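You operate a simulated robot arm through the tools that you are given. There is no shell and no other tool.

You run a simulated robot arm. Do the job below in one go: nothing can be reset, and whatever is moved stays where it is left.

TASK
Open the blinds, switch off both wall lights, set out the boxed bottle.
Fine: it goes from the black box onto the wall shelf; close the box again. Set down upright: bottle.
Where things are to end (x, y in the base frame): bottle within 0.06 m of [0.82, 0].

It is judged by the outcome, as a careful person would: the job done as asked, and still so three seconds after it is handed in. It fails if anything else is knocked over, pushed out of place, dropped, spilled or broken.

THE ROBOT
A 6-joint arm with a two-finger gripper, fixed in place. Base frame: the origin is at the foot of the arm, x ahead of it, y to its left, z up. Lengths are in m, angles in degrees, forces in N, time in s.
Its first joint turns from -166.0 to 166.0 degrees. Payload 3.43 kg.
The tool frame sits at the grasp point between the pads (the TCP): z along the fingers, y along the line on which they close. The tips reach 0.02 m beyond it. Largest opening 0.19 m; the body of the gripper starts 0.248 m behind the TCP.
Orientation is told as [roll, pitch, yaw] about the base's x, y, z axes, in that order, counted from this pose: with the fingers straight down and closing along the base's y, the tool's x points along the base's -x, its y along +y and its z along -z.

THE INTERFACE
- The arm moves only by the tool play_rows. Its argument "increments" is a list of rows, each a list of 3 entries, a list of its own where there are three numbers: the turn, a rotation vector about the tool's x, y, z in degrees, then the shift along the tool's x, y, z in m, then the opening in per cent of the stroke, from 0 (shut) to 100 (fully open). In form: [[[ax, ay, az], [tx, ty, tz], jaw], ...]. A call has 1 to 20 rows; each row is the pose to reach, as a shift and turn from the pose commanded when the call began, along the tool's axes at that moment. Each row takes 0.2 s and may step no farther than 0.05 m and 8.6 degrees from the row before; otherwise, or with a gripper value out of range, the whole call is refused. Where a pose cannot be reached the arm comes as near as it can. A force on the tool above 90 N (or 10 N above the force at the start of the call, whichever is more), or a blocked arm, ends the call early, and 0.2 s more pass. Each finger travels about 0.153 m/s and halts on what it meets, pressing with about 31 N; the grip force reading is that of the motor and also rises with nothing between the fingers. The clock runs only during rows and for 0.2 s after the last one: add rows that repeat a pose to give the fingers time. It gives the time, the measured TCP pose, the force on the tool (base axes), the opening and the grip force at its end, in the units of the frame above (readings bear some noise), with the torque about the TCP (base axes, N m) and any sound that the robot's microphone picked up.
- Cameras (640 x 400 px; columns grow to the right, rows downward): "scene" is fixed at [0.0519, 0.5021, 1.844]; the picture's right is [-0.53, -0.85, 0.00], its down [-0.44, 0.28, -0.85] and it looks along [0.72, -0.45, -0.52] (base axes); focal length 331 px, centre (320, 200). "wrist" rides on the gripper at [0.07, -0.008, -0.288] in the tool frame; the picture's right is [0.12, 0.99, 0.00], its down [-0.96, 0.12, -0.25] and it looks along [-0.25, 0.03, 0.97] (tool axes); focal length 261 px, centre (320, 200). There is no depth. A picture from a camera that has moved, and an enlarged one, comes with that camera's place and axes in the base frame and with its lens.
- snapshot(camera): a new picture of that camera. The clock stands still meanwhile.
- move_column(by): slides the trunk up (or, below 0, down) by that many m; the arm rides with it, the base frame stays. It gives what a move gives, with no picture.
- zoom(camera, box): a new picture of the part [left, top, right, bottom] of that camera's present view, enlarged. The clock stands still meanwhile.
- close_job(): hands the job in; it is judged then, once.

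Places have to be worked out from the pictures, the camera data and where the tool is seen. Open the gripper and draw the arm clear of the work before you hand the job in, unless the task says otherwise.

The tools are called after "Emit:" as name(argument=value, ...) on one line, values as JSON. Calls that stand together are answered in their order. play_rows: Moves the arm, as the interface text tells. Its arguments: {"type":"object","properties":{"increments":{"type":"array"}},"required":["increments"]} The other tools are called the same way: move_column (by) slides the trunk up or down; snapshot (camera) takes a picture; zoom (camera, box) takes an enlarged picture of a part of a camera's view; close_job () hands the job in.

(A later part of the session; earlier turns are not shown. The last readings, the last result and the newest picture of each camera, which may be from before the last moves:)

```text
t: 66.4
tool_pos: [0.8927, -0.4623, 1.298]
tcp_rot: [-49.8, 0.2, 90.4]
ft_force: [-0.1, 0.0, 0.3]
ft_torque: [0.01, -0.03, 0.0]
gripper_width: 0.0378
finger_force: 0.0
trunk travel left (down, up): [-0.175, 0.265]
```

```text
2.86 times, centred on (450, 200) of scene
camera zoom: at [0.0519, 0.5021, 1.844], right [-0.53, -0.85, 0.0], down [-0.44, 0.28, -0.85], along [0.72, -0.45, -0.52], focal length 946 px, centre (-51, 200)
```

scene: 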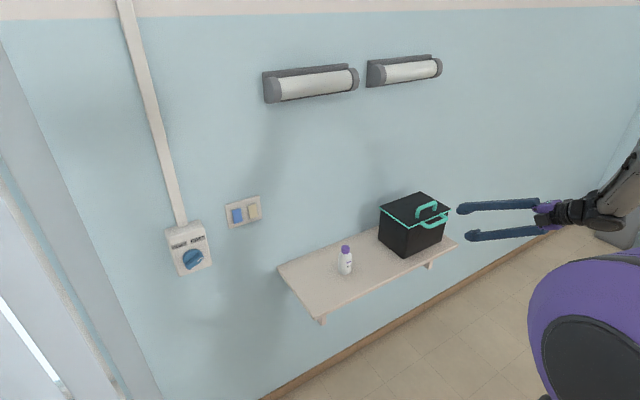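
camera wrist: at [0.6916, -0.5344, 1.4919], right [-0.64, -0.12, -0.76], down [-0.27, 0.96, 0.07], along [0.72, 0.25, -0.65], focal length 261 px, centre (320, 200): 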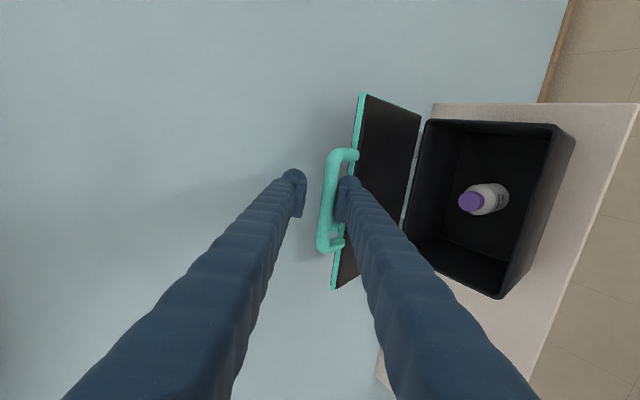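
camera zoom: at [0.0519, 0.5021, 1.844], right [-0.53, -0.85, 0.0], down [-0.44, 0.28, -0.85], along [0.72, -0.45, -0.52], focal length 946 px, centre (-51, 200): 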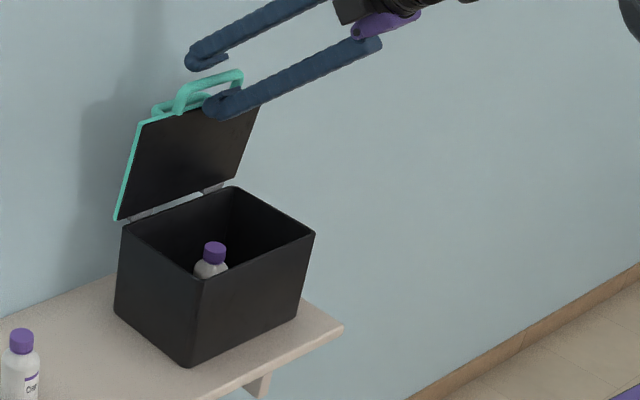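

The lid stays put with no load on the tool. I'll withdraw straight back along the tool axis, away from the lid.

Emit:
play_rows(increments=[[[0, 0, 0], [0, 0.002, -0.01], 22], [[0, 0, 0], [0, 0.002, -0.025], 22], [[0, 0, 0], [0, 0.002, -0.04], 22], [[0, 0, 0], [0, 0.002, -0.07], 22], [[0, 0, 0], [0, 0.002, -0.1], 22], [[0, 0, 0], [0, 0.002, -0.13], 22]])

Emit:
snapshot(camera="wrist")

Emit:
zoom(camera="scene", box=[370, 130, 530, 270])

```text
t: 67.8
tool_pos: [0.791, -0.4631, 1.3794]
tcp_rot: [-49.8, 0.2, 90.5]
ft_force: [1.1, 1.1, 0.4]
ft_torque: [0.0, 0.03, 0.02]
gripper_width: 0.0416
finger_force: 0.2
trunk travel left (down, up): [-0.175, 0.265]
```

```text
taken
camera wrist: at [0.5773, -0.5338, 1.5714], right [-0.64, -0.12, -0.76], down [-0.27, 0.96, 0.07], along [0.72, 0.25, -0.65], focal length 261 px, centre (320, 200)
```

wrist: 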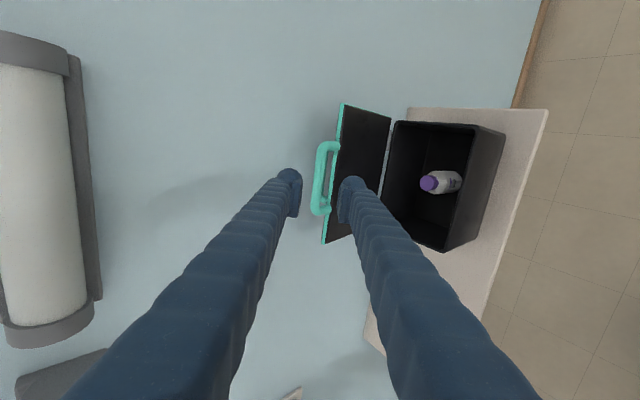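

```text
2.86 times, centred on (450, 200) of scene
camera zoom: at [0.0519, 0.5021, 1.844], right [-0.53, -0.85, 0.0], down [-0.44, 0.28, -0.85], along [0.72, -0.45, -0.52], focal length 946 px, centre (-51, 200)
```

zoom: 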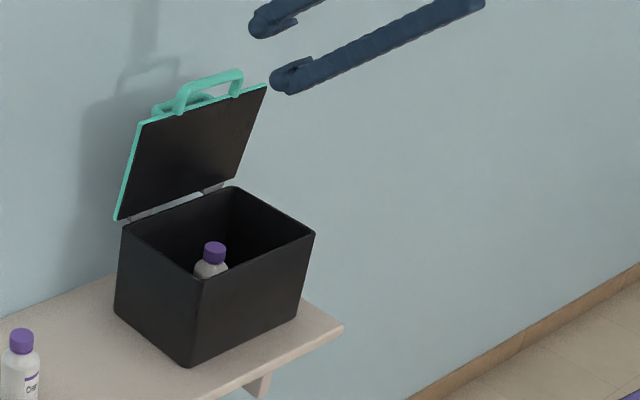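

The lid holds itself open at about 82°. The boxed bottle's cap is near (0.84, -0.46, 1.03), inside the box centre. I'll raise the trunk 0.1 m to give the arm room for a nearly vertical reach into the box.

Emit:
move_column(by=0.1)

Emit:
play_rows(increments=[[[-5, 0, 0], [0, 0.03, 0.021], 25], [[-10, 0, 0], [0, 0.06, 0.043], 30], [[-15, 0, 0], [0, 0.09, 0.065], 35], [[-20, 0, 0], [0, 0.12, 0.086], 40], [[-25, 0, 0], [0, 0.15, 0.108], 40], [[-30, 0, 0], [0, 0.18, 0.13], 40], [[-35, 0, 0], [0, 0.2114, 0.151], 40], [[-35, 0, 0], [0, 0.2114, 0.151], 40]])

Emit:
snapshot(camera="wrist")

Emit:
snapshot(camera="scene")

```text
t: 69.1
tool_pos: [0.7914, -0.4625, 1.4787]
tcp_rot: [-49.8, 0.1, 90.5]
ft_force: [0.0, 0.5, -0.3]
ft_torque: [0.02, 0.03, 0.03]
gripper_width: 0.0415
finger_force: 0.0
trunk travel left (down, up): [-0.275, 0.165]
```

```text
t: 70.9
tool_pos: [0.7626, -0.4675, 1.2243]
tcp_rot: [-18.7, -1.6, 90.9]
ft_force: [-0.2, -0.3, -1.3]
ft_torque: [0.12, -0.03, 0.01]
gripper_width: 0.0762
finger_force: 0.2
out of reach, approached as far as the arm can: row 6, 7, 8
trunk travel left (down, up): [-0.275, 0.165]
```

```text
taken
camera wrist: at [0.6795, -0.5462, 1.497], right [-0.94, -0.12, -0.32], down [-0.2, 0.95, 0.22], along [0.28, 0.28, -0.92], focal length 261 px, centre (320, 200)
```

wrist: 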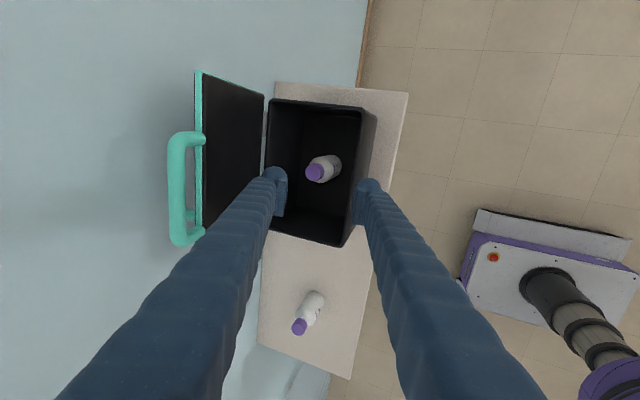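

```text
taken
```

scene: 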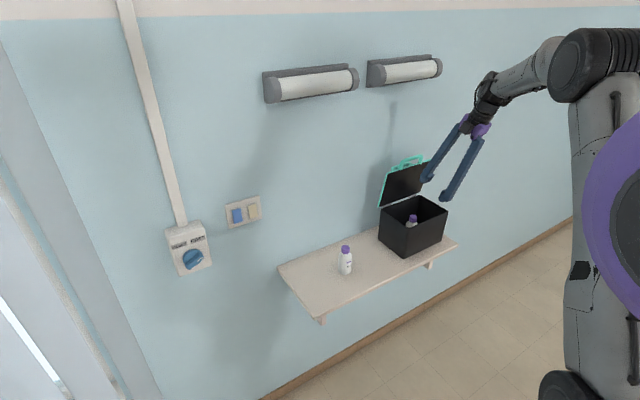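

The tool is at about 71° down, above the box front. Now I'll roll it -90° about its axis so the fingers close along y, across the bottle.

Emit:
play_rows(increments=[[[0, 0, -8], [0, 0, 0], 45], [[0, 0, -16], [0, 0, 0], 50], [[0, 0, -24], [0, 0, 0], 55], [[0, 0, -32], [0, 0, 0], 55], [[0, 0, -40], [0, 0, 0], 55], [[0, 0, -48], [0, 0, 0], 55], [[0, 0, -56], [0, 0, 0], 55], [[0, 0, -64], [0, 0, 0], 55], [[0, 0, -72], [0, 0, 0], 55], [[0, 0, -80], [0, 0, 0], 55], [[0, 0, -88], [0, 0, 0], 55], [[0, 0, -91], [0, 0, 0], 55], [[0, 0, -91], [0, 0, 0], 55]])

Emit:
snapshot(camera="wrist")

Emit:
snapshot(camera="scene")

```text
t: 73.7
tool_pos: [0.763, -0.4657, 1.2233]
tcp_rot: [-1.3, 18.8, -178.5]
ft_force: [0.5, 0.5, -1.0]
ft_torque: [0.0, -0.03, 0.03]
gripper_width: 0.1044
finger_force: 0.0
trunk travel left (down, up): [-0.275, 0.165]
```

```text
taken
camera wrist: at [0.7365, -0.4632, 1.5198], right [0.15, -0.99, 0.02], down [-0.99, -0.15, -0.08], along [0.08, -0.01, -1.0], focal length 261 px, centre (320, 200)
```

wrist: 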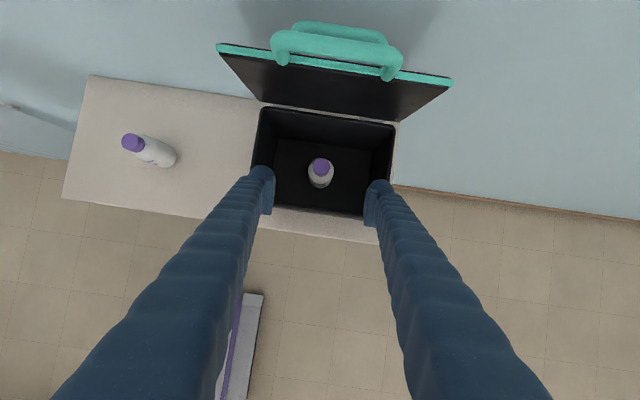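

```text
taken
```

scene: 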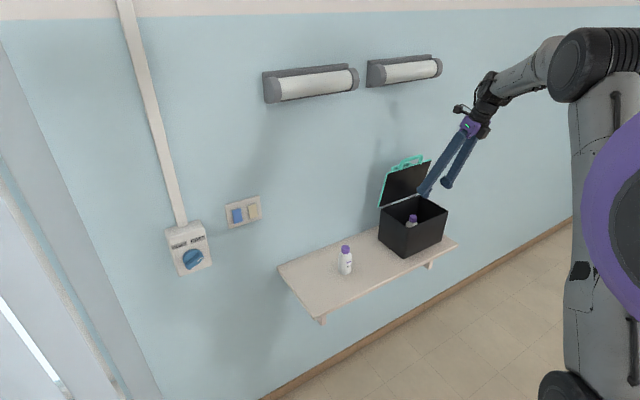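

This is a clean top view: the bottle stands at about (0.838, -0.459), and the box interior spans y -0.365 to -0.585. I'll narrow the opening to clear the box sides and descend partway along the tool axis.

Emit:
play_rows(increments=[[[0, 0, 0], [-0.0147, 0.001, 0], 42], [[0, 0, 0], [-0.0147, 0.001, 0.03], 42], [[0, 0, 0], [-0.0147, 0.001, 0.06], 42], [[0, 0, 0], [-0.0147, 0.001, 0.09], 42], [[0, 0, 0], [-0.0147, 0.001, 0.12], 42], [[0, 0, 0], [-0.0147, 0.001, 0.14], 42], [[0, 0, 0], [-0.0147, 0.001, 0.14], 42]])

Emit:
snapshot(camera="wrist")

Emit:
zoom(camera="scene", box=[370, 130, 530, 270])

```text
t: 75.3
tool_pos: [0.7927, -0.464, 1.0887]
tcp_rot: [-1.3, 18.9, -178.7]
ft_force: [0.0, 0.2, 0.7]
ft_torque: [-0.01, -0.02, 0.0]
gripper_width: 0.0796
finger_force: 0.0
trunk travel left (down, up): [-0.275, 0.165]
```

```text
taken
camera wrist: at [0.7678, -0.4626, 1.3836], right [0.14, -0.99, 0.02], down [-0.99, -0.15, -0.08], along [0.08, -0.01, -1.0], focal length 261 px, centre (320, 200)
```

wrist: 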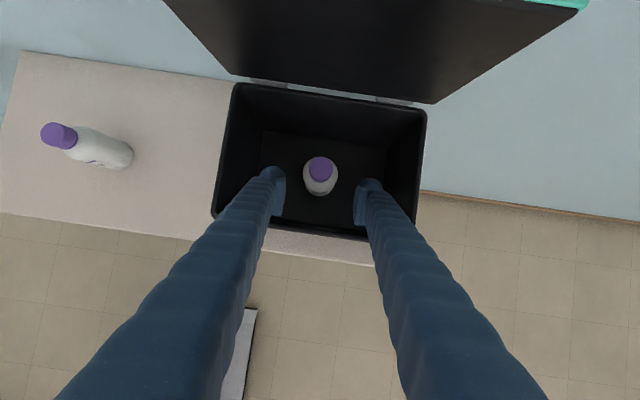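

```text
2.86 times, centred on (450, 200) of scene
camera zoom: at [0.0519, 0.5021, 1.844], right [-0.53, -0.85, 0.0], down [-0.44, 0.28, -0.85], along [0.72, -0.45, -0.52], focal length 946 px, centre (-51, 200)
```

zoom: 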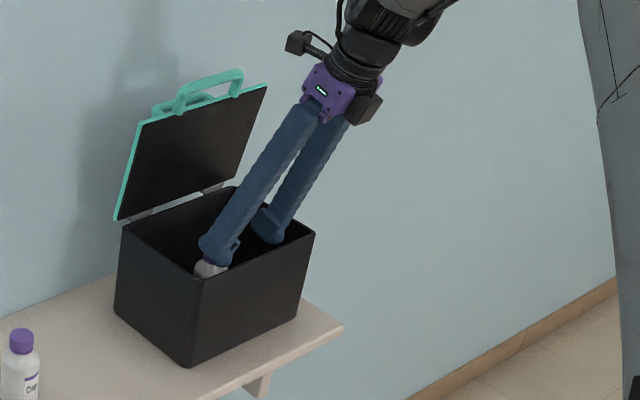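

The bottle is centred between the fingers. I'll descend the remaining 13 cm to grip height.

Emit:
play_rows(increments=[[[0, 0, 0], [0, 0, 0.03], 42], [[0, 0, 0], [0, 0, 0.06], 42], [[0, 0, 0], [0, 0, 0.09], 42], [[0, 0, 0], [0, 0, 0.115], 42], [[0, 0, 0], [0, 0, 0.13], 42], [[0, 0, 0], [0, 0, 0.13], 42]])

Emit:
snapshot(camera="wrist")

Emit:
zoom(camera="scene", box=[370, 130, 530, 270])

```text
t: 76.7
tool_pos: [0.8346, -0.4584, 0.9649]
tcp_rot: [-1.2, 18.8, -178.6]
ft_force: [-0.3, -0.5, -0.5]
ft_torque: [0.0, 0.0, -0.04]
gripper_width: 0.0798
finger_force: 0.1
trunk travel left (down, up): [-0.275, 0.165]
```

```text
taken
camera wrist: at [0.8091, -0.4564, 1.2594], right [0.14, -0.99, 0.02], down [-0.99, -0.15, -0.08], along [0.08, -0.01, -1.0], focal length 261 px, centre (320, 200)
```

wrist: 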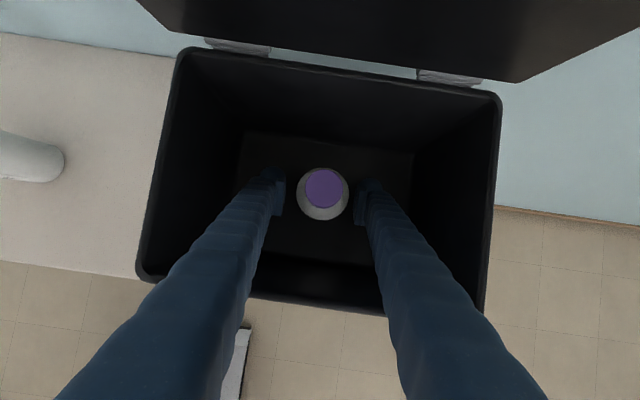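

```text
2.86 times, centred on (450, 200) of scene
camera zoom: at [0.0519, 0.5021, 1.844], right [-0.53, -0.85, 0.0], down [-0.44, 0.28, -0.85], along [0.72, -0.45, -0.52], focal length 946 px, centre (-51, 200)
```

zoom: 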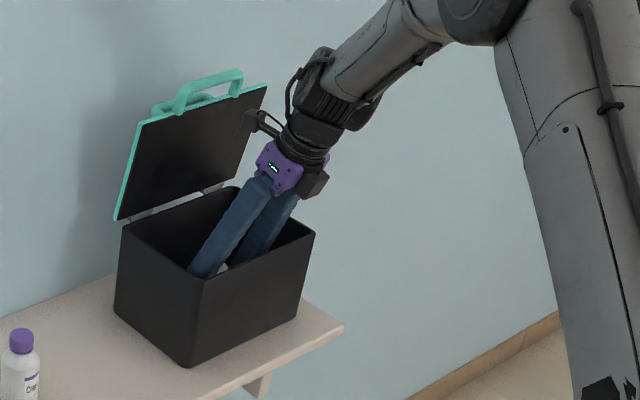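

The bottle is between the pads, so I'll close on its body.

Emit:
play_rows(increments=[[[0, 0, 0], [0.004, 0.001, 0], 38], [[0, 0, 0], [0.004, 0.001, 0], 30], [[0, 0, 0], [0.004, 0.001, 0], 25], [[0, 0, 0], [0.004, 0.001, 0], 22], [[0, 0, 0], [0.004, 0.001, 0], 20], [[0, 0, 0], [0.004, 0.001, 0], 20]])

Emit:
snapshot(camera="wrist")

```text
t: 78.1
tool_pos: [0.8375, -0.4593, 0.9676]
tcp_rot: [-1.3, 18.8, -178.6]
ft_force: [-0.3, -0.1, 2.2]
ft_torque: [-0.12, -0.02, 0.0]
gripper_width: 0.0502
finger_force: 31.2
trunk travel left (down, up): [-0.275, 0.165]
```

```text
taken
camera wrist: at [0.8125, -0.4577, 1.2616], right [0.14, -0.99, 0.02], down [-0.99, -0.15, -0.08], along [0.08, -0.01, -1.0], focal length 261 px, centre (320, 200)
```

wrist: 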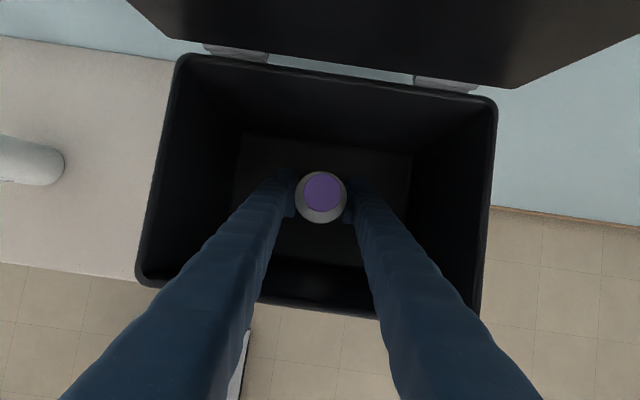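

The bottle is gripped (0.050 m wide). I'll lift 5 cm with the arm, then raise the trunk to bring it straight out of the box.

Emit:
play_rows(increments=[[[0, 0, 0], [0.0033, 0, -0.0095], 18], [[0, 0, 0], [0.0082, 0, -0.0237], 18], [[0, 0, 0], [0.0132, 0, -0.038], 18], [[0, 0, 0], [0.0165, 0, -0.0473], 18], [[0, 0, 0], [0.0165, 0, -0.0473], 18]])

Emit:
move_column(by=0.155)

Emit:
snapshot(camera="wrist")

Emit:
snapshot(camera="scene")

```text
t: 79.3
tool_pos: [0.8375, -0.4606, 1.0164]
tcp_rot: [-1.4, 18.8, -178.7]
ft_force: [0.2, -0.1, -1.5]
ft_torque: [0.0, -0.02, -0.02]
gripper_width: 0.0502
finger_force: 30.6
trunk travel left (down, up): [-0.275, 0.165]
```

```text
t: 81.1
tool_pos: [0.8386, -0.4605, 1.1705]
tcp_rot: [-1.2, 18.7, -178.6]
ft_force: [-0.4, 0.8, -2.1]
ft_torque: [0.02, -0.03, 0.0]
gripper_width: 0.0506
finger_force: 32.1
trunk travel left (down, up): [-0.43, 0.01]
```

```text
taken
camera wrist: at [0.8137, -0.4592, 1.4655], right [0.14, -0.99, 0.02], down [-0.99, -0.15, -0.08], along [0.08, -0.01, -1.0], focal length 261 px, centre (320, 200)
```

wrist: 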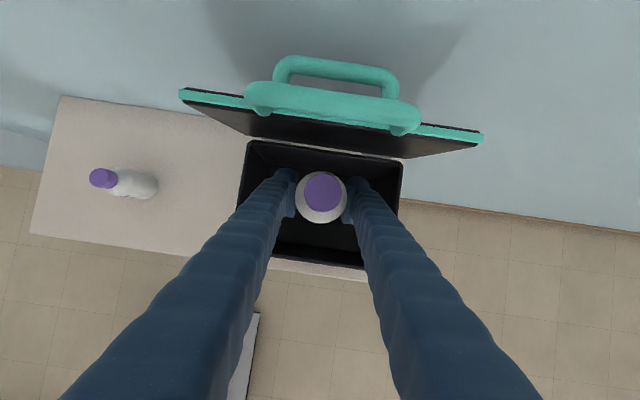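

```text
taken
```

scene: 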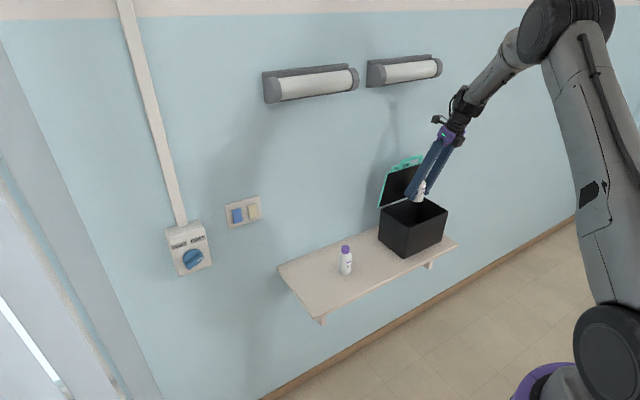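

The bottle is out, with its base about 4 cm above the rim. The neighbour bottle is at (0.833, -0.10), so I'll set this one at about (0.815, 0.028): within tolerance, with finger clearance. Carrying it over at this height now.

Emit:
play_rows(increments=[[[0, 0, 0], [-0.0004, -0.018, 0.0002], 18], [[0, 0, 0], [-0.001, -0.05, 0.0006], 18], [[0, 0, 0], [-0.0016, -0.09, 0.0011], 18], [[0, 0, 0], [-0.0023, -0.13, 0.0016], 18], [[0, 0, 0], [-0.003, -0.17, 0.0021], 18], [[0, 0, 0], [-0.0037, -0.21, 0.0026], 18], [[0, 0, 0], [-0.0045, -0.25, 0.0031], 18], [[0, 0, 0], [-0.0052, -0.29, 0.0036], 18], [[0, 0, 0], [-0.0059, -0.33, 0.0041], 18], [[0, 0, 0], [-0.0066, -0.37, 0.0046], 18], [[0, 0, 0], [-0.0073, -0.41, 0.0051], 18], [[0, 0, 0], [-0.008, -0.445, 0.0055], 18], [[0, 0, 0], [-0.0085, -0.473, 0.0059], 18], [[0, 0, 0], [-0.0087, -0.488, 0.0061], 18], [[0, 0, 0], [-0.0087, -0.488, 0.0061], 18]])

Emit:
snapshot(camera="wrist")

Emit:
snapshot(camera="scene")

```text
t: 84.3
tool_pos: [0.8117, 0.0203, 1.1662]
tcp_rot: [-3.3, 19.7, -178.6]
ft_force: [0.3, -0.9, -1.6]
ft_torque: [-0.02, -0.02, -0.01]
gripper_width: 0.0505
finger_force: 30.5
out of reach, approached as far as the arm can: row 11, 12, 13, 14, 15
trunk travel left (down, up): [-0.43, 0.01]
```

```text
taken
camera wrist: at [0.7819, 0.0118, 1.4598], right [0.15, -0.99, -0.01], down [-0.98, -0.15, -0.1], along [0.09, 0.03, -1.0], focal length 261 px, centre (320, 200)
```

wrist: 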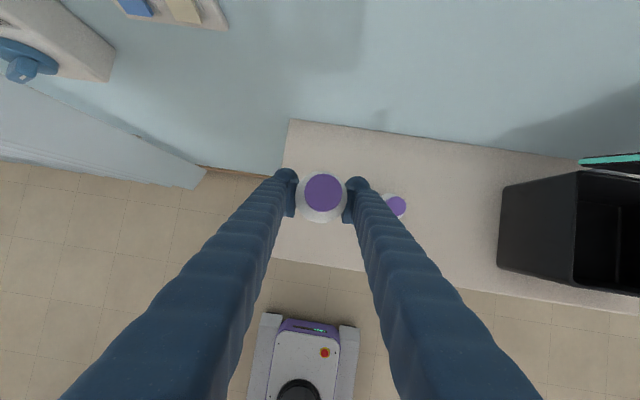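

```text
taken
```

scene: 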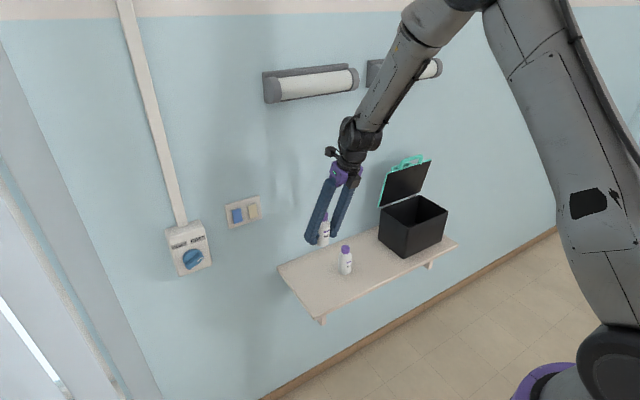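

The bottle is over (0.812, 0.020), within tolerance and clear of the neighbour. It is tilted about 2° because of an arm limit. I'll lower it straight down with the trunk to just above the shelf.

Emit:
move_column(by=-0.19)

Emit:
zoom(camera="scene", box=[280, 200, 440, 310])

Emit:
snapshot(camera="wrist")

```text
t: 86.4
tool_pos: [0.8117, 0.0209, 0.9757]
tcp_rot: [-3.3, 19.7, -178.7]
ft_force: [-0.3, 0.6, -1.5]
ft_torque: [0.04, -0.02, 0.0]
gripper_width: 0.0506
finger_force: 30.8
trunk travel left (down, up): [-0.24, 0.2]
```

```text
3.64 times, centred on (360, 255) of scene
camera zoom: at [0.0519, 0.5021, 1.844], right [-0.53, -0.85, 0.0], down [-0.44, 0.28, -0.85], along [0.72, -0.45, -0.52], focal length 1204 px, centre (174, 0)
```

zoom: 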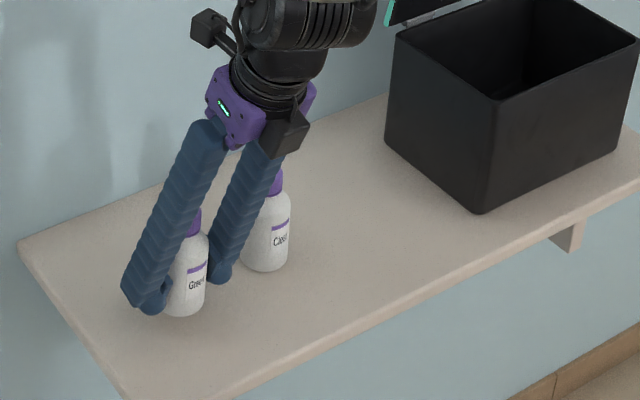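

```text
taken
camera wrist: at [0.7817, 0.0121, 1.2701], right [0.16, -0.99, -0.01], down [-0.98, -0.15, -0.1], along [0.09, 0.03, -1.0], focal length 261 px, centre (320, 200)
```

wrist: 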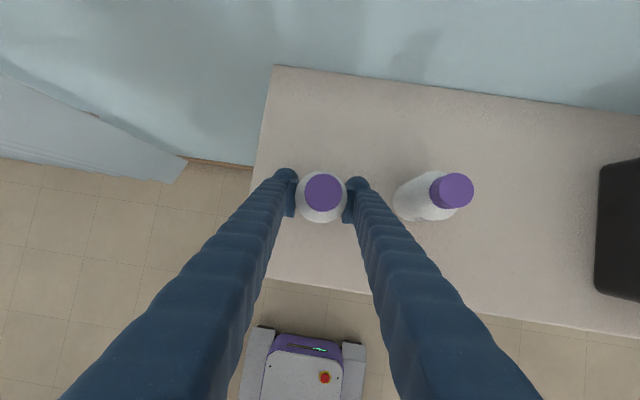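

It's now about a centimetre above the shelf and clear of the neighbour. I'll lower in small trunk steps, watching the force.

Emit:
move_column(by=-0.008)

Emit:
move_column(by=-0.003)

```text
t: 87.0
tool_pos: [0.8108, 0.021, 0.9673]
tcp_rot: [-3.3, 19.6, -178.6]
ft_force: [0.3, -0.6, -1.3]
ft_torque: [0.03, -0.01, -0.03]
gripper_width: 0.0504
finger_force: 31.3
trunk travel left (down, up): [-0.232, 0.208]
```

```text
t: 87.5
tool_pos: [0.8114, 0.0201, 0.9652]
tcp_rot: [-3.3, 19.7, -178.7]
ft_force: [-1.2, 0.0, -1.6]
ft_torque: [0.01, 0.0, -0.02]
gripper_width: 0.0505
finger_force: 30.8
trunk travel left (down, up): [-0.229, 0.211]
```

No contact yet (the bottle's weight still reads about -1.5 N), so I'll continue in 2-3 mm steps.

Emit:
move_column(by=-0.003)

Emit:
zoom(camera="scene", box=[300, 230, 380, 290])

```text
t: 88.0
tool_pos: [0.8119, 0.0201, 0.9613]
tcp_rot: [-3.3, 19.7, -178.6]
ft_force: [0.2, 0.1, -1.5]
ft_torque: [-0.04, -0.04, -0.01]
gripper_width: 0.0504
finger_force: 30.9
trunk travel left (down, up): [-0.226, 0.214]
```

```text
6.67 times, centred on (340, 260) of scene
camera zoom: at [0.0519, 0.5021, 1.844], right [-0.53, -0.85, 0.0], down [-0.44, 0.28, -0.85], along [0.72, -0.45, -0.52], focal length 2206 px, centre (187, -200)
```

zoom: 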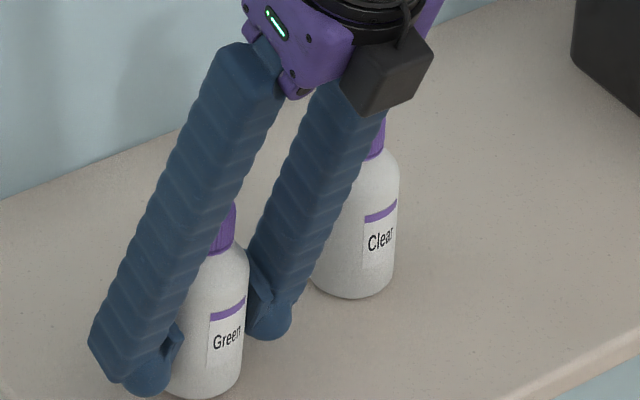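

Emit:
move_column(by=-0.002)

Emit:
move_column(by=-0.002)

```text
t: 88.5
tool_pos: [0.8106, 0.0209, 0.9603]
tcp_rot: [-3.4, 19.7, -178.7]
ft_force: [0.1, 0.1, -1.7]
ft_torque: [0.0, 0.0, 0.03]
gripper_width: 0.0503
finger_force: 30.8
trunk travel left (down, up): [-0.224, 0.216]
```

```text
t: 89.0
tool_pos: [0.8105, 0.0205, 0.9598]
tcp_rot: [-3.3, 19.8, -178.6]
ft_force: [-1.0, 0.2, 13.1]
ft_torque: [-0.28, 0.21, -0.06]
gripper_width: 0.0504
finger_force: 31.2
trunk travel left (down, up): [-0.222, 0.218]
```

Contact with the shelf (13 N). I'll open the fingers slowly and check that the bottle stands.

Emit:
play_rows(increments=[[[0, 0, 0], [0, 0, 0], 26], [[0, 0, 0], [0, 0, 0], 29], [[0, 0, 0], [0, 0, 0], 33], [[0, 0, 0], [0, 0, 0], 38], [[0, 0, 0], [0, 0, 0], 38]])

Emit:
snapshot(camera="wrist")

Emit:
zoom(camera="scene", box=[300, 230, 380, 290])

```text
t: 90.2
tool_pos: [0.8113, 0.0212, 0.9575]
tcp_rot: [-3.4, 19.7, -178.6]
ft_force: [-0.1, -1.0, 0.5]
ft_torque: [-0.02, 0.01, -0.01]
gripper_width: 0.0723
finger_force: 0.0
trunk travel left (down, up): [-0.222, 0.218]
```

```text
taken
camera wrist: at [0.7817, 0.012, 1.2518], right [0.16, -0.99, -0.01], down [-0.98, -0.15, -0.1], along [0.09, 0.03, -1.0], focal length 261 px, centre (320, 200)
```

wrist: 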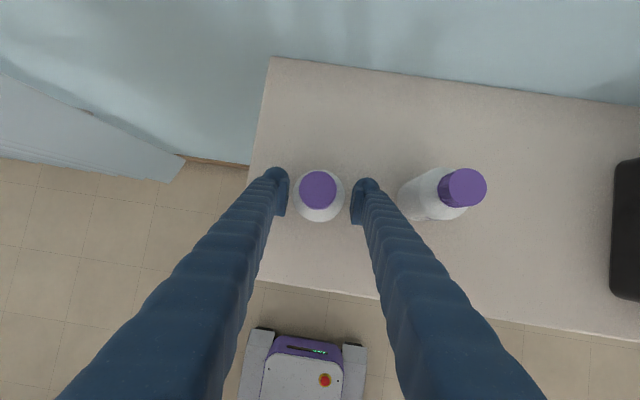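

```text
6.67 times, centred on (340, 260) of scene
camera zoom: at [0.0519, 0.5021, 1.844], right [-0.53, -0.85, 0.0], down [-0.44, 0.28, -0.85], along [0.72, -0.45, -0.52], focal length 2206 px, centre (187, -200)
```

zoom: 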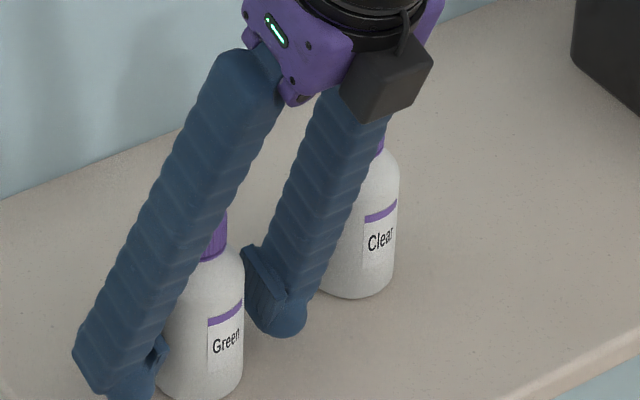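

The bottle stands upright and free. I'll raise the trunk to lift the open fingers straight up and off it.

Emit:
move_column(by=0.2)

Emit:
snapshot(camera="wrist")

Emit:
snapshot(camera="scene")

```text
t: 92.4
tool_pos: [0.8106, 0.0202, 1.1561]
tcp_rot: [-3.2, 19.7, -178.6]
ft_force: [0.2, 0.4, -0.6]
ft_torque: [-0.01, 0.01, 0.03]
gripper_width: 0.0724
finger_force: 0.0
trunk travel left (down, up): [-0.422, 0.018]
```

```text
taken
camera wrist: at [0.7819, 0.012, 1.4515], right [0.16, -0.99, -0.01], down [-0.98, -0.15, -0.1], along [0.09, 0.03, -1.0], focal length 261 px, centre (320, 200)
```

wrist: 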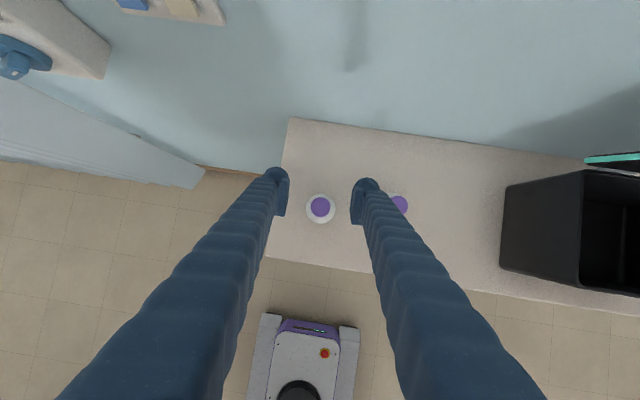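

```text
taken
```

scene: 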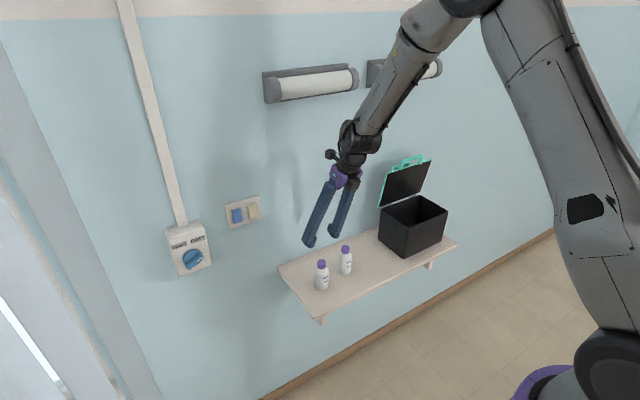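

The green-labelled bottle stands on the shelf beside the other. Next is closing the box: I'll swing the arm back in front of it, up and away from the bottles, flattening the tool.

Emit:
play_rows(increments=[[[0, 0, 0], [0, 0.01, -0.03], 38], [[0, 2, 0], [-0.001, 0.04, -0.06], 30], [[0, 4, 0], [-0.002, 0.075, -0.085], 28], [[0, 7, 0], [-0.003, 0.11, -0.11], 28], [[0, 10, 0], [-0.004, 0.145, -0.135], 28], [[0, 13, 0], [-0.005, 0.18, -0.16], 28], [[0, 16, 0], [-0.005, 0.215, -0.185], 28], [[0, 19, 0], [-0.006, 0.25, -0.21], 28], [[0, 22, 0], [-0.007, 0.285, -0.24], 28], [[0, 25, 0], [-0.008, 0.32, -0.27], 28], [[0, 28, 0], [-0.009, 0.355, -0.3], 28], [[0, 30, 0], [-0.009, 0.385, -0.33], 28], [[0, 30, 0], [-0.009, 0.3987, -0.3423], 28], [[0, 30, 0], [-0.009, 0.3987, -0.3423], 28]])

Emit:
snapshot(camera="wrist")

Emit:
snapshot(camera="scene")

```text
t: 95.4
tool_pos: [0.7022, -0.3985, 1.4542]
tcp_rot: [-4.7, 49.7, 178.9]
ft_force: [-0.2, 0.1, 0.2]
ft_torque: [0.03, 0.02, 0.02]
gripper_width: 0.0532
finger_force: 0.0
trunk travel left (down, up): [-0.422, 0.018]
```

```text
taken
camera wrist: at [0.5296, -0.4099, 1.6943], right [0.12, -0.99, 0.04], down [-0.81, -0.12, -0.58], along [0.58, 0.04, -0.81], focal length 261 px, centre (320, 200)
```

wrist: 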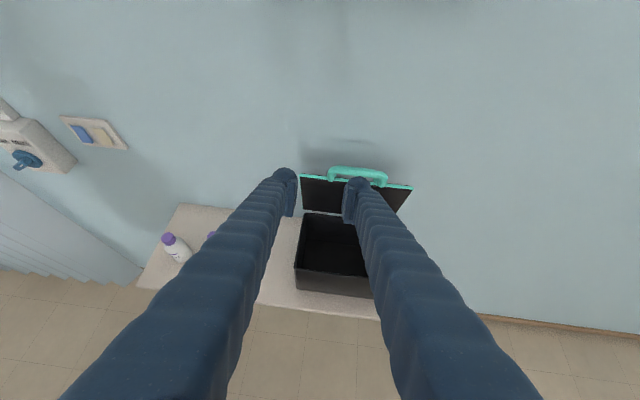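

```text
taken
```

scene: 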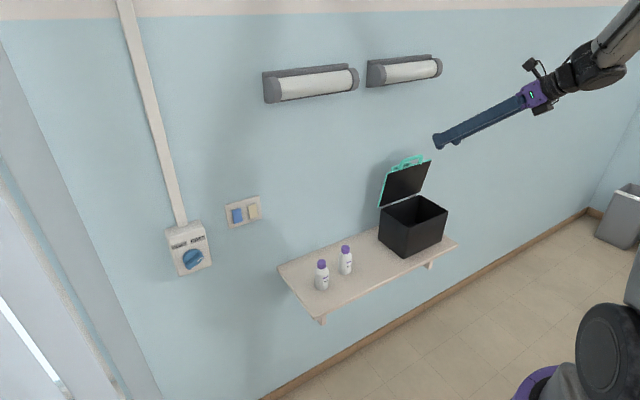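

The bottles stand fine and the lid is still open. I'll straighten the tool and roll it +90° so the pads can take the lid's front bar again.

Emit:
play_rows(increments=[[[-3.9, 0, 0], [0, 0, 0], 28], [[-3.9, 0, 0], [0, 0, 0], 28]])

Emit:
play_rows(increments=[[[0, 0, 8], [0, 0, 0], 28], [[0, 0, 16], [0, 0, 0], 28], [[0, 0, 24], [0, 0, 0], 28], [[0, 0, 32], [0, 0, 0], 28], [[0, 0, 40], [0, 0, 0], 28], [[0, 0, 48], [0, 0, 0], 28], [[0, 0, 56], [0, 0, 0], 28], [[0, 0, 64], [0, 0, 0], 28], [[0, 0, 72], [0, 0, 0], 28], [[0, 0, 80], [0, 0, 0], 28], [[0, 0, 86], [0, 0, 0], 28], [[0, 0, 90], [0, 0, 0], 28], [[0, 0, 90], [0, 0, 0], 28]])

Emit:
move_column(by=-0.247)

Emit:
snapshot(camera="wrist")

Emit:
zoom(camera="scene", box=[370, 130, 530, 270])

```text
t: 96.0
tool_pos: [0.7045, -0.3996, 1.4549]
tcp_rot: [-0.8, 49.5, 178.8]
ft_force: [-0.2, -0.2, -0.6]
ft_torque: [0.02, -0.03, -0.01]
gripper_width: 0.0534
finger_force: 0.1
trunk travel left (down, up): [-0.422, 0.018]
```

```text
t: 98.8
tool_pos: [0.7053, -0.3995, 1.4557]
tcp_rot: [-49.7, -0.6, 89.5]
ft_force: [-0.4, -0.1, -0.5]
ft_torque: [0.01, -0.02, 0.02]
gripper_width: 0.0533
finger_force: 0.1
trunk travel left (down, up): [-0.422, 0.018]
```

```text
t: 101.4
tool_pos: [0.7045, -0.4001, 1.2082]
tcp_rot: [-49.6, -0.6, 89.4]
ft_force: [0.0, 0.0, 0.2]
ft_torque: [-0.02, 0.01, -0.01]
gripper_width: 0.0531
finger_force: 0.0
trunk travel left (down, up): [-0.175, 0.265]
```

```text
taken
camera wrist: at [0.4916, -0.4698, 1.4002], right [-0.64, -0.11, -0.76], down [-0.26, 0.96, 0.08], along [0.72, 0.25, -0.65], focal length 261 px, centre (320, 200)
```

wrist: 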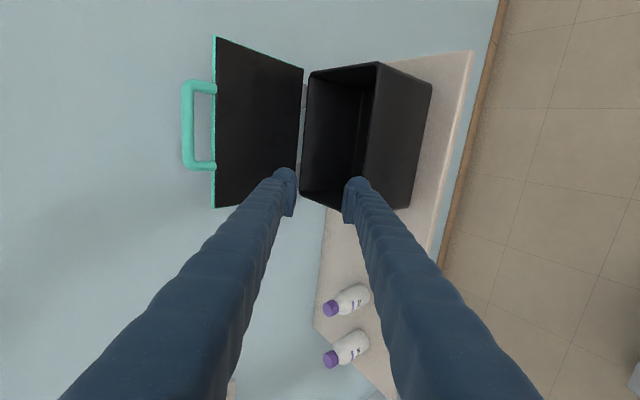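

```text
2.86 times, centred on (450, 200) of scene
camera zoom: at [0.0519, 0.5021, 1.844], right [-0.53, -0.85, 0.0], down [-0.44, 0.28, -0.85], along [0.72, -0.45, -0.52], focal length 946 px, centre (-51, 200)
```

zoom: 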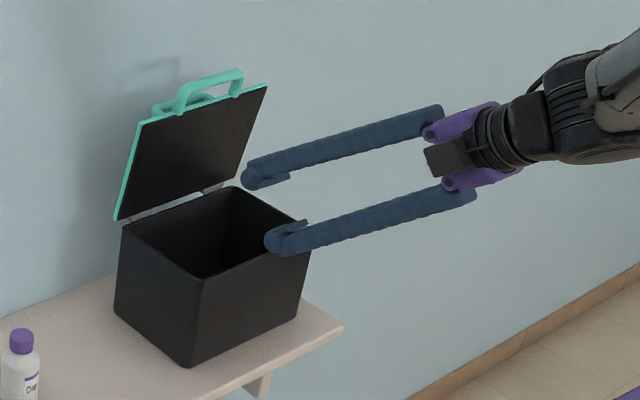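

The lid is still at about 77-80°, with the bar near (0.89, -0.461, 1.298). I'll move to a pre-grasp pose about 0.1 m short of it.

Emit:
play_rows(increments=[[[0, 0, 0], [0.012, -0.038, -0.004], 28], [[0, 0, 0], [0.024, -0.076, -0.008], 28], [[0, 0, 0], [0.036, -0.114, -0.012], 28], [[0, 0, 0], [0.048, -0.152, -0.016], 28], [[0, 0, 0], [0.059, -0.188, -0.019], 28], [[0, 0, 0], [0.059, -0.188, -0.019], 28]])

Emit:
snapshot(camera="wrist")

Emit:
zoom(camera="wrist", box=[240, 130, 400, 230])

Emit:
zoom(camera="scene", box=[370, 110, 530, 250])

```text
t: 102.8
tool_pos: [0.8148, -0.4596, 1.3662]
tcp_rot: [-49.6, -0.6, 89.5]
ft_force: [0.3, 0.2, -0.3]
ft_torque: [-0.02, 0.04, -0.01]
gripper_width: 0.0533
finger_force: 0.0
trunk travel left (down, up): [-0.175, 0.265]
```

```text
taken
camera wrist: at [0.6006, -0.5314, 1.5581], right [-0.64, -0.11, -0.76], down [-0.26, 0.96, 0.08], along [0.72, 0.25, -0.65], focal length 261 px, centre (320, 200)
```

wrist: 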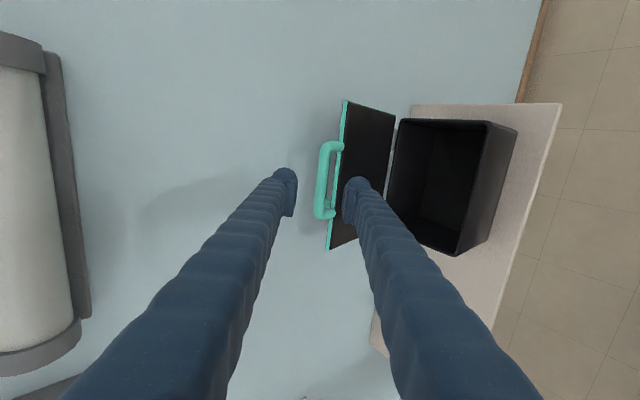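

```text
4.00 times, centred on (320, 180) of wrist
camera zoom: at [0.6006, -0.5314, 1.5581], right [-0.64, -0.11, -0.76], down [-0.26, 0.96, 0.08], along [0.72, 0.25, -0.65], focal length 1043 px, centre (320, 280)
```

zoom: 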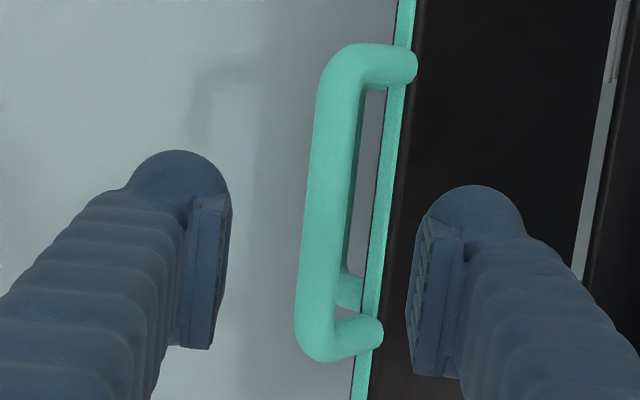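

```text
2.86 times, centred on (450, 180) of scene
camera zoom: at [0.0519, 0.5021, 1.844], right [-0.53, -0.85, 0.0], down [-0.44, 0.28, -0.85], along [0.72, -0.45, -0.52], focal length 946 px, centre (-51, 257)
```

zoom: 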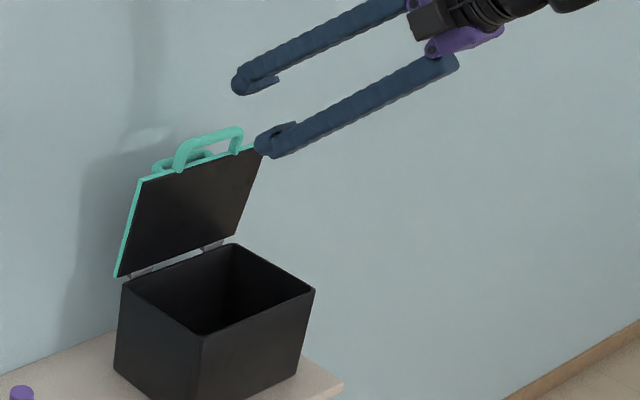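

The bar is aligned, about 4 mm toward the lower finger, and 0.10 m ahead. I'll advance 0.094 m and close on it.

Emit:
play_rows(increments=[[[0, 0, 0], [0, 0.004, 0.03], 28], [[0, 0, 0], [0, 0.004, 0.06], 28], [[0, 0, 0], [0, 0.004, 0.08], 28], [[0, 0, 0], [0, 0.004, 0.094], 28], [[0, 0, 0], [0, 0.004, 0.094], 20], [[0, 0, 0], [0, 0.004, 0.094], 14], [[0, 0, 0], [0, 0.004, 0.094], 8], [[0, 0, 0], [0, 0.004, 0.094], 4], [[0, 0, 0], [0, 0.004, 0.094], 4]])

Emit:
zoom(camera="wrist", box=[240, 110, 400, 230])

Emit:
zoom(camera="scene", box=[370, 110, 530, 250])

```text
t: 104.8
tool_pos: [0.8804, -0.4608, 1.2988]
tcp_rot: [-49.6, -0.5, 89.5]
ft_force: [-0.5, 0.2, 2.9]
ft_torque: [-0.91, 0.02, 0.71]
gripper_width: 0.0146
finger_force: 45.1
trunk travel left (down, up): [-0.175, 0.265]
```

```text
3.33 times, centred on (320, 170) of wrist
camera zoom: at [0.6683, -0.5315, 1.4914], right [-0.64, -0.11, -0.76], down [-0.26, 0.96, 0.08], along [0.72, 0.25, -0.65], focal length 869 px, centre (320, 300)
```

zoom: 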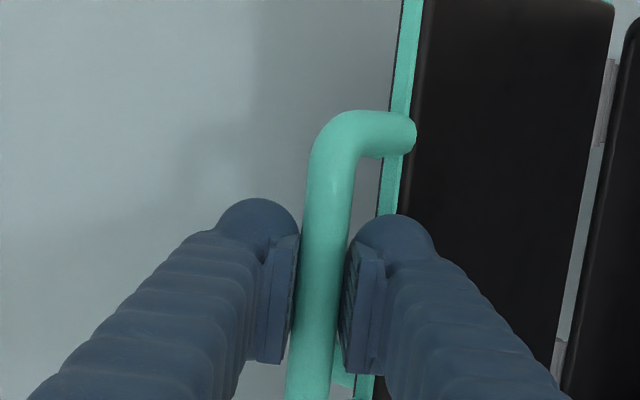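

```text
2.86 times, centred on (450, 180) of scene
camera zoom: at [0.0519, 0.5021, 1.844], right [-0.53, -0.85, 0.0], down [-0.44, 0.28, -0.85], along [0.72, -0.45, -0.52], focal length 946 px, centre (-51, 257)
```

zoom: 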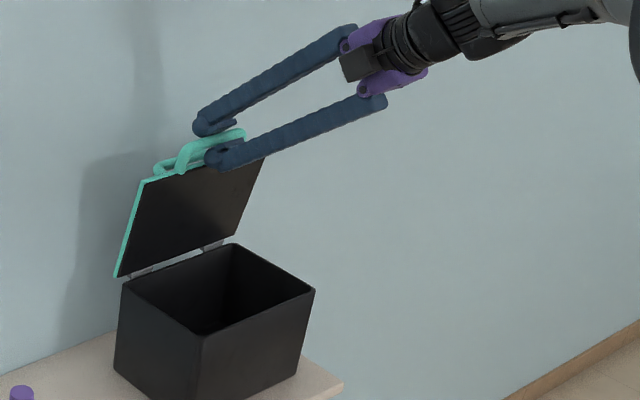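

The bar is gripped. I'll bring the lid down along the reverse arc, first to about 52°.

Emit:
play_rows(increments=[[[0, 0, 0], [0, 0.0097, -0.0068], 5], [[0, 0, 0], [0, 0.0193, -0.0135], 5], [[0, 0, 0], [0, 0.0299, -0.0189], 5], [[0, 0, 0], [0, 0.0405, -0.0241], 5], [[0, 0, 0], [0, 0.0515, -0.0283], 5], [[0, 0, 0], [0, 0.0626, -0.0323], 5], [[0, 0, 0], [0, 0.074, -0.0354], 5], [[0, 0, 0], [0, 0.0854, -0.0383], 5]])

Emit:
zoom(camera="wrist", box=[240, 110, 400, 230])

Emit:
zoom(camera="scene", box=[370, 110, 530, 250])

```text
t: 106.6
tool_pos: [0.7962, -0.4607, 1.2565]
tcp_rot: [-49.6, -0.7, 89.5]
ft_force: [-0.1, -13.7, -0.7]
ft_torque: [-1.09, -0.01, 0.71]
gripper_width: 0.0124
finger_force: 45.1
trunk travel left (down, up): [-0.175, 0.265]
```

```text
3.33 times, centred on (320, 170) of wrist
camera zoom: at [0.5828, -0.5308, 1.4493], right [-0.64, -0.11, -0.76], down [-0.25, 0.96, 0.08], along [0.72, 0.24, -0.65], focal length 869 px, centre (320, 300)
```

zoom: 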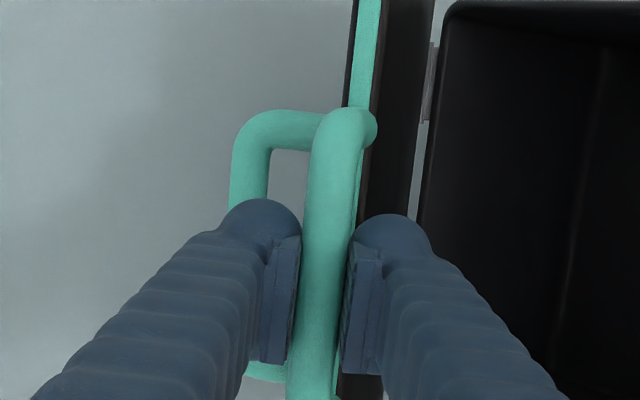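

```text
2.86 times, centred on (450, 180) of scene
camera zoom: at [0.0519, 0.5021, 1.844], right [-0.53, -0.85, 0.0], down [-0.44, 0.28, -0.85], along [0.72, -0.45, -0.52], focal length 946 px, centre (-51, 257)
```

zoom: 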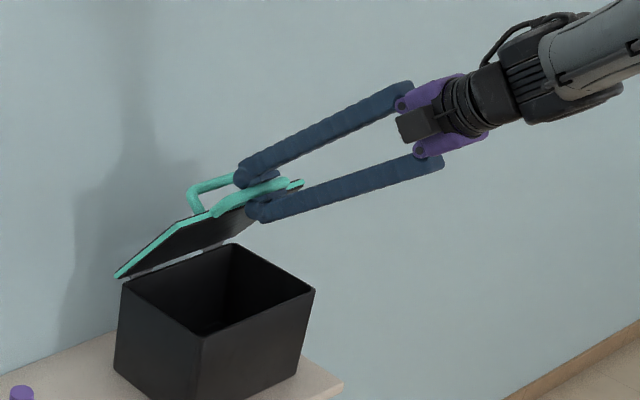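

The lid is following well at about 52°, with a small side force that I'll relieve by shifting 2 mm. Continuing down to about 22°.

Emit:
play_rows(increments=[[[0, 0, 0], [0.002, 0.0117, -0.0018], 5], [[0, 0, 0], [0.002, 0.0233, -0.0035], 5], [[0, 0, 0], [0.002, 0.0351, -0.0041], 5], [[0, 0, 0], [0.002, 0.0469, -0.0046], 5], [[0, 0, 0], [0.002, 0.0588, -0.004], 5], [[0, 0, 0], [0.002, 0.0706, -0.0033], 5], [[0, 0, 0], [0.002, 0.0823, -0.0014], 5], [[0, 0, 0], [0.002, 0.0938, 0.0006], 5], [[0, 0, 0], [0.002, 0.1052, 0.0037], 5], [[0, 0, 0], [0.002, 0.1166, 0.0069], 5]])

Emit:
zoom(camera="wrist", box=[240, 110, 400, 230])

Emit:
zoom(camera="scene", box=[370, 130, 530, 270])

```text
t: 108.8
tool_pos: [0.7272, -0.4604, 1.1662]
tcp_rot: [-49.7, -0.6, 89.5]
ft_force: [11.2, -4.2, -4.4]
ft_torque: [-0.66, -0.07, 0.75]
gripper_width: 0.0115
finger_force: 44.9
trunk travel left (down, up): [-0.175, 0.265]
```

```text
3.33 times, centred on (320, 170) of wrist
camera zoom: at [0.514, -0.531, 1.3574], right [-0.64, -0.11, -0.76], down [-0.26, 0.96, 0.08], along [0.72, 0.25, -0.65], focal length 869 px, centre (320, 300)
```

zoom: 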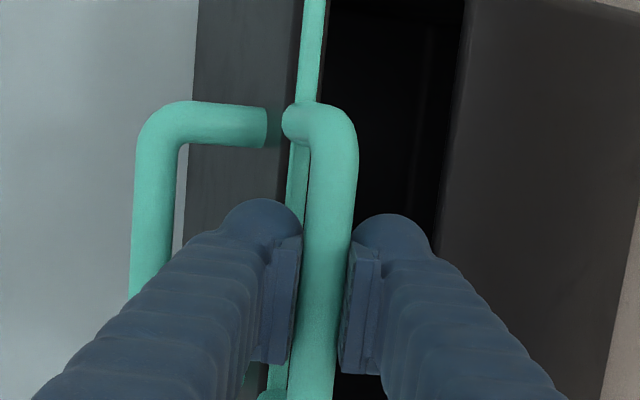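

```text
2.86 times, centred on (450, 200) of scene
camera zoom: at [0.0519, 0.5021, 1.844], right [-0.53, -0.85, 0.0], down [-0.44, 0.28, -0.85], along [0.72, -0.45, -0.52], focal length 946 px, centre (-51, 200)
```

zoom: 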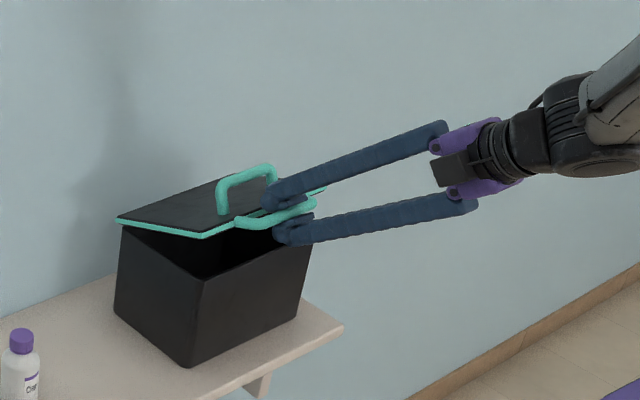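

The box hasn't moved, and the lid is at about 22°. I'll bring it down to nearly closed.

Emit:
play_rows(increments=[[[0, 0, 0], [0.001, 0.01, 0.0045], 5], [[0, 0, 0], [0.001, 0.0209, 0.009], 5], [[0, 0, 0], [0.001, 0.0314, 0.0145], 5], [[0, 0, 0], [0.001, 0.0419, 0.0198], 5], [[0, 0, 0], [0.001, 0.051, 0.025], 5], [[0, 0, 0], [0.001, 0.059, 0.0305], 5], [[0, 0, 0], [0.001, 0.063, 0.033], 5]])

Emit:
zoom(camera="wrist", box=[240, 110, 400, 230])

Emit:
zoom(camera="scene", box=[370, 170, 530, 270])

```text
t: 110.4
tool_pos: [0.7124, -0.4616, 1.0954]
tcp_rot: [-49.5, -0.4, 89.6]
ft_force: [15.1, -3.2, -1.3]
ft_torque: [-0.52, -0.07, 0.31]
gripper_width: 0.0114
finger_force: 45.0
trunk travel left (down, up): [-0.175, 0.265]
```

```text
3.33 times, centred on (320, 170) of wrist
camera zoom: at [0.4986, -0.531, 1.2878], right [-0.64, -0.11, -0.76], down [-0.26, 0.96, 0.08], along [0.72, 0.25, -0.65], focal length 869 px, centre (320, 300)
```

zoom: 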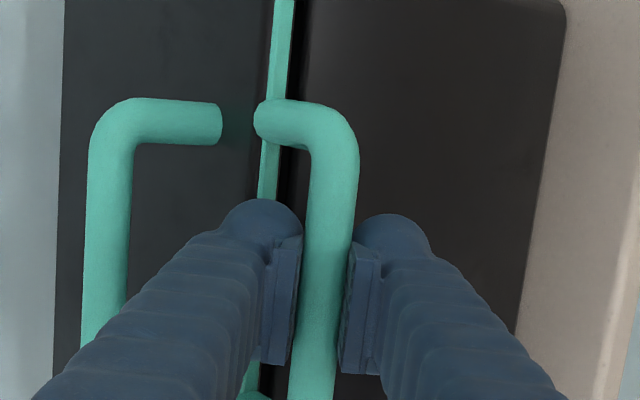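

```text
4.00 times, centred on (450, 220) of scene
camera zoom: at [0.0519, 0.5021, 1.844], right [-0.53, -0.85, 0.0], down [-0.44, 0.28, -0.85], along [0.72, -0.45, -0.52], focal length 1324 px, centre (-200, 120)
```

zoom: 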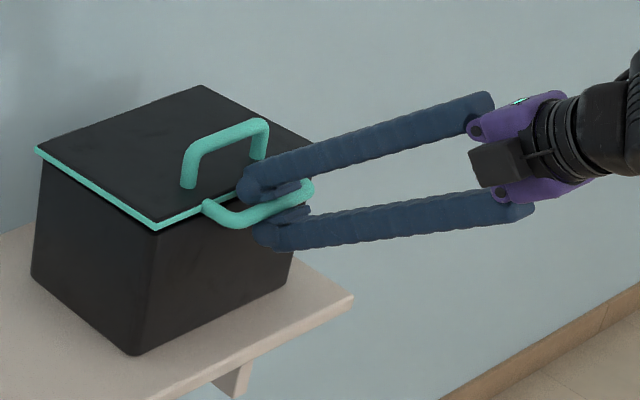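

The lid is nearly seated. I'll lower a few more millimetres vertically until I feel it seat.

Emit:
play_rows(increments=[[[0, 0, 0], [0, 0.0015, 0.0013], 5], [[0, 0, 0], [0, 0.003, 0.0026], 5], [[0, 0, 0], [0, 0.0045, 0.0039], 5]])

Emit:
zoom(camera="scene", box=[370, 170, 530, 270])

```text
t: 111.2
tool_pos: [0.7118, -0.4609, 1.0883]
tcp_rot: [-49.6, -0.5, 89.5]
ft_force: [10.0, -3.4, 0.7]
ft_torque: [-0.75, -0.14, 0.31]
gripper_width: 0.0115
finger_force: 45.1
trunk travel left (down, up): [-0.175, 0.265]
```

```text
4.00 times, centred on (450, 220) of scene
camera zoom: at [0.0519, 0.5021, 1.844], right [-0.53, -0.85, 0.0], down [-0.44, 0.28, -0.85], along [0.72, -0.45, -0.52], focal length 1324 px, centre (-200, 120)
```

zoom: 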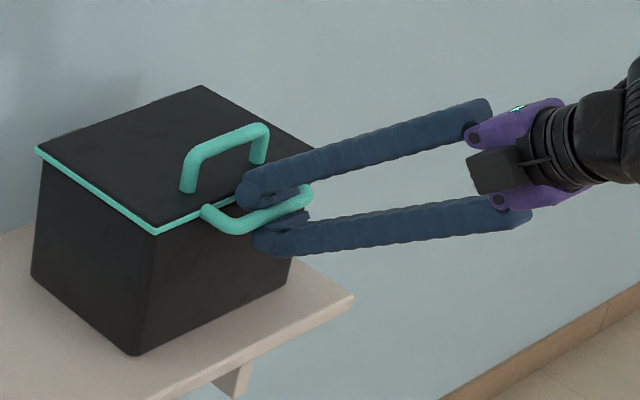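

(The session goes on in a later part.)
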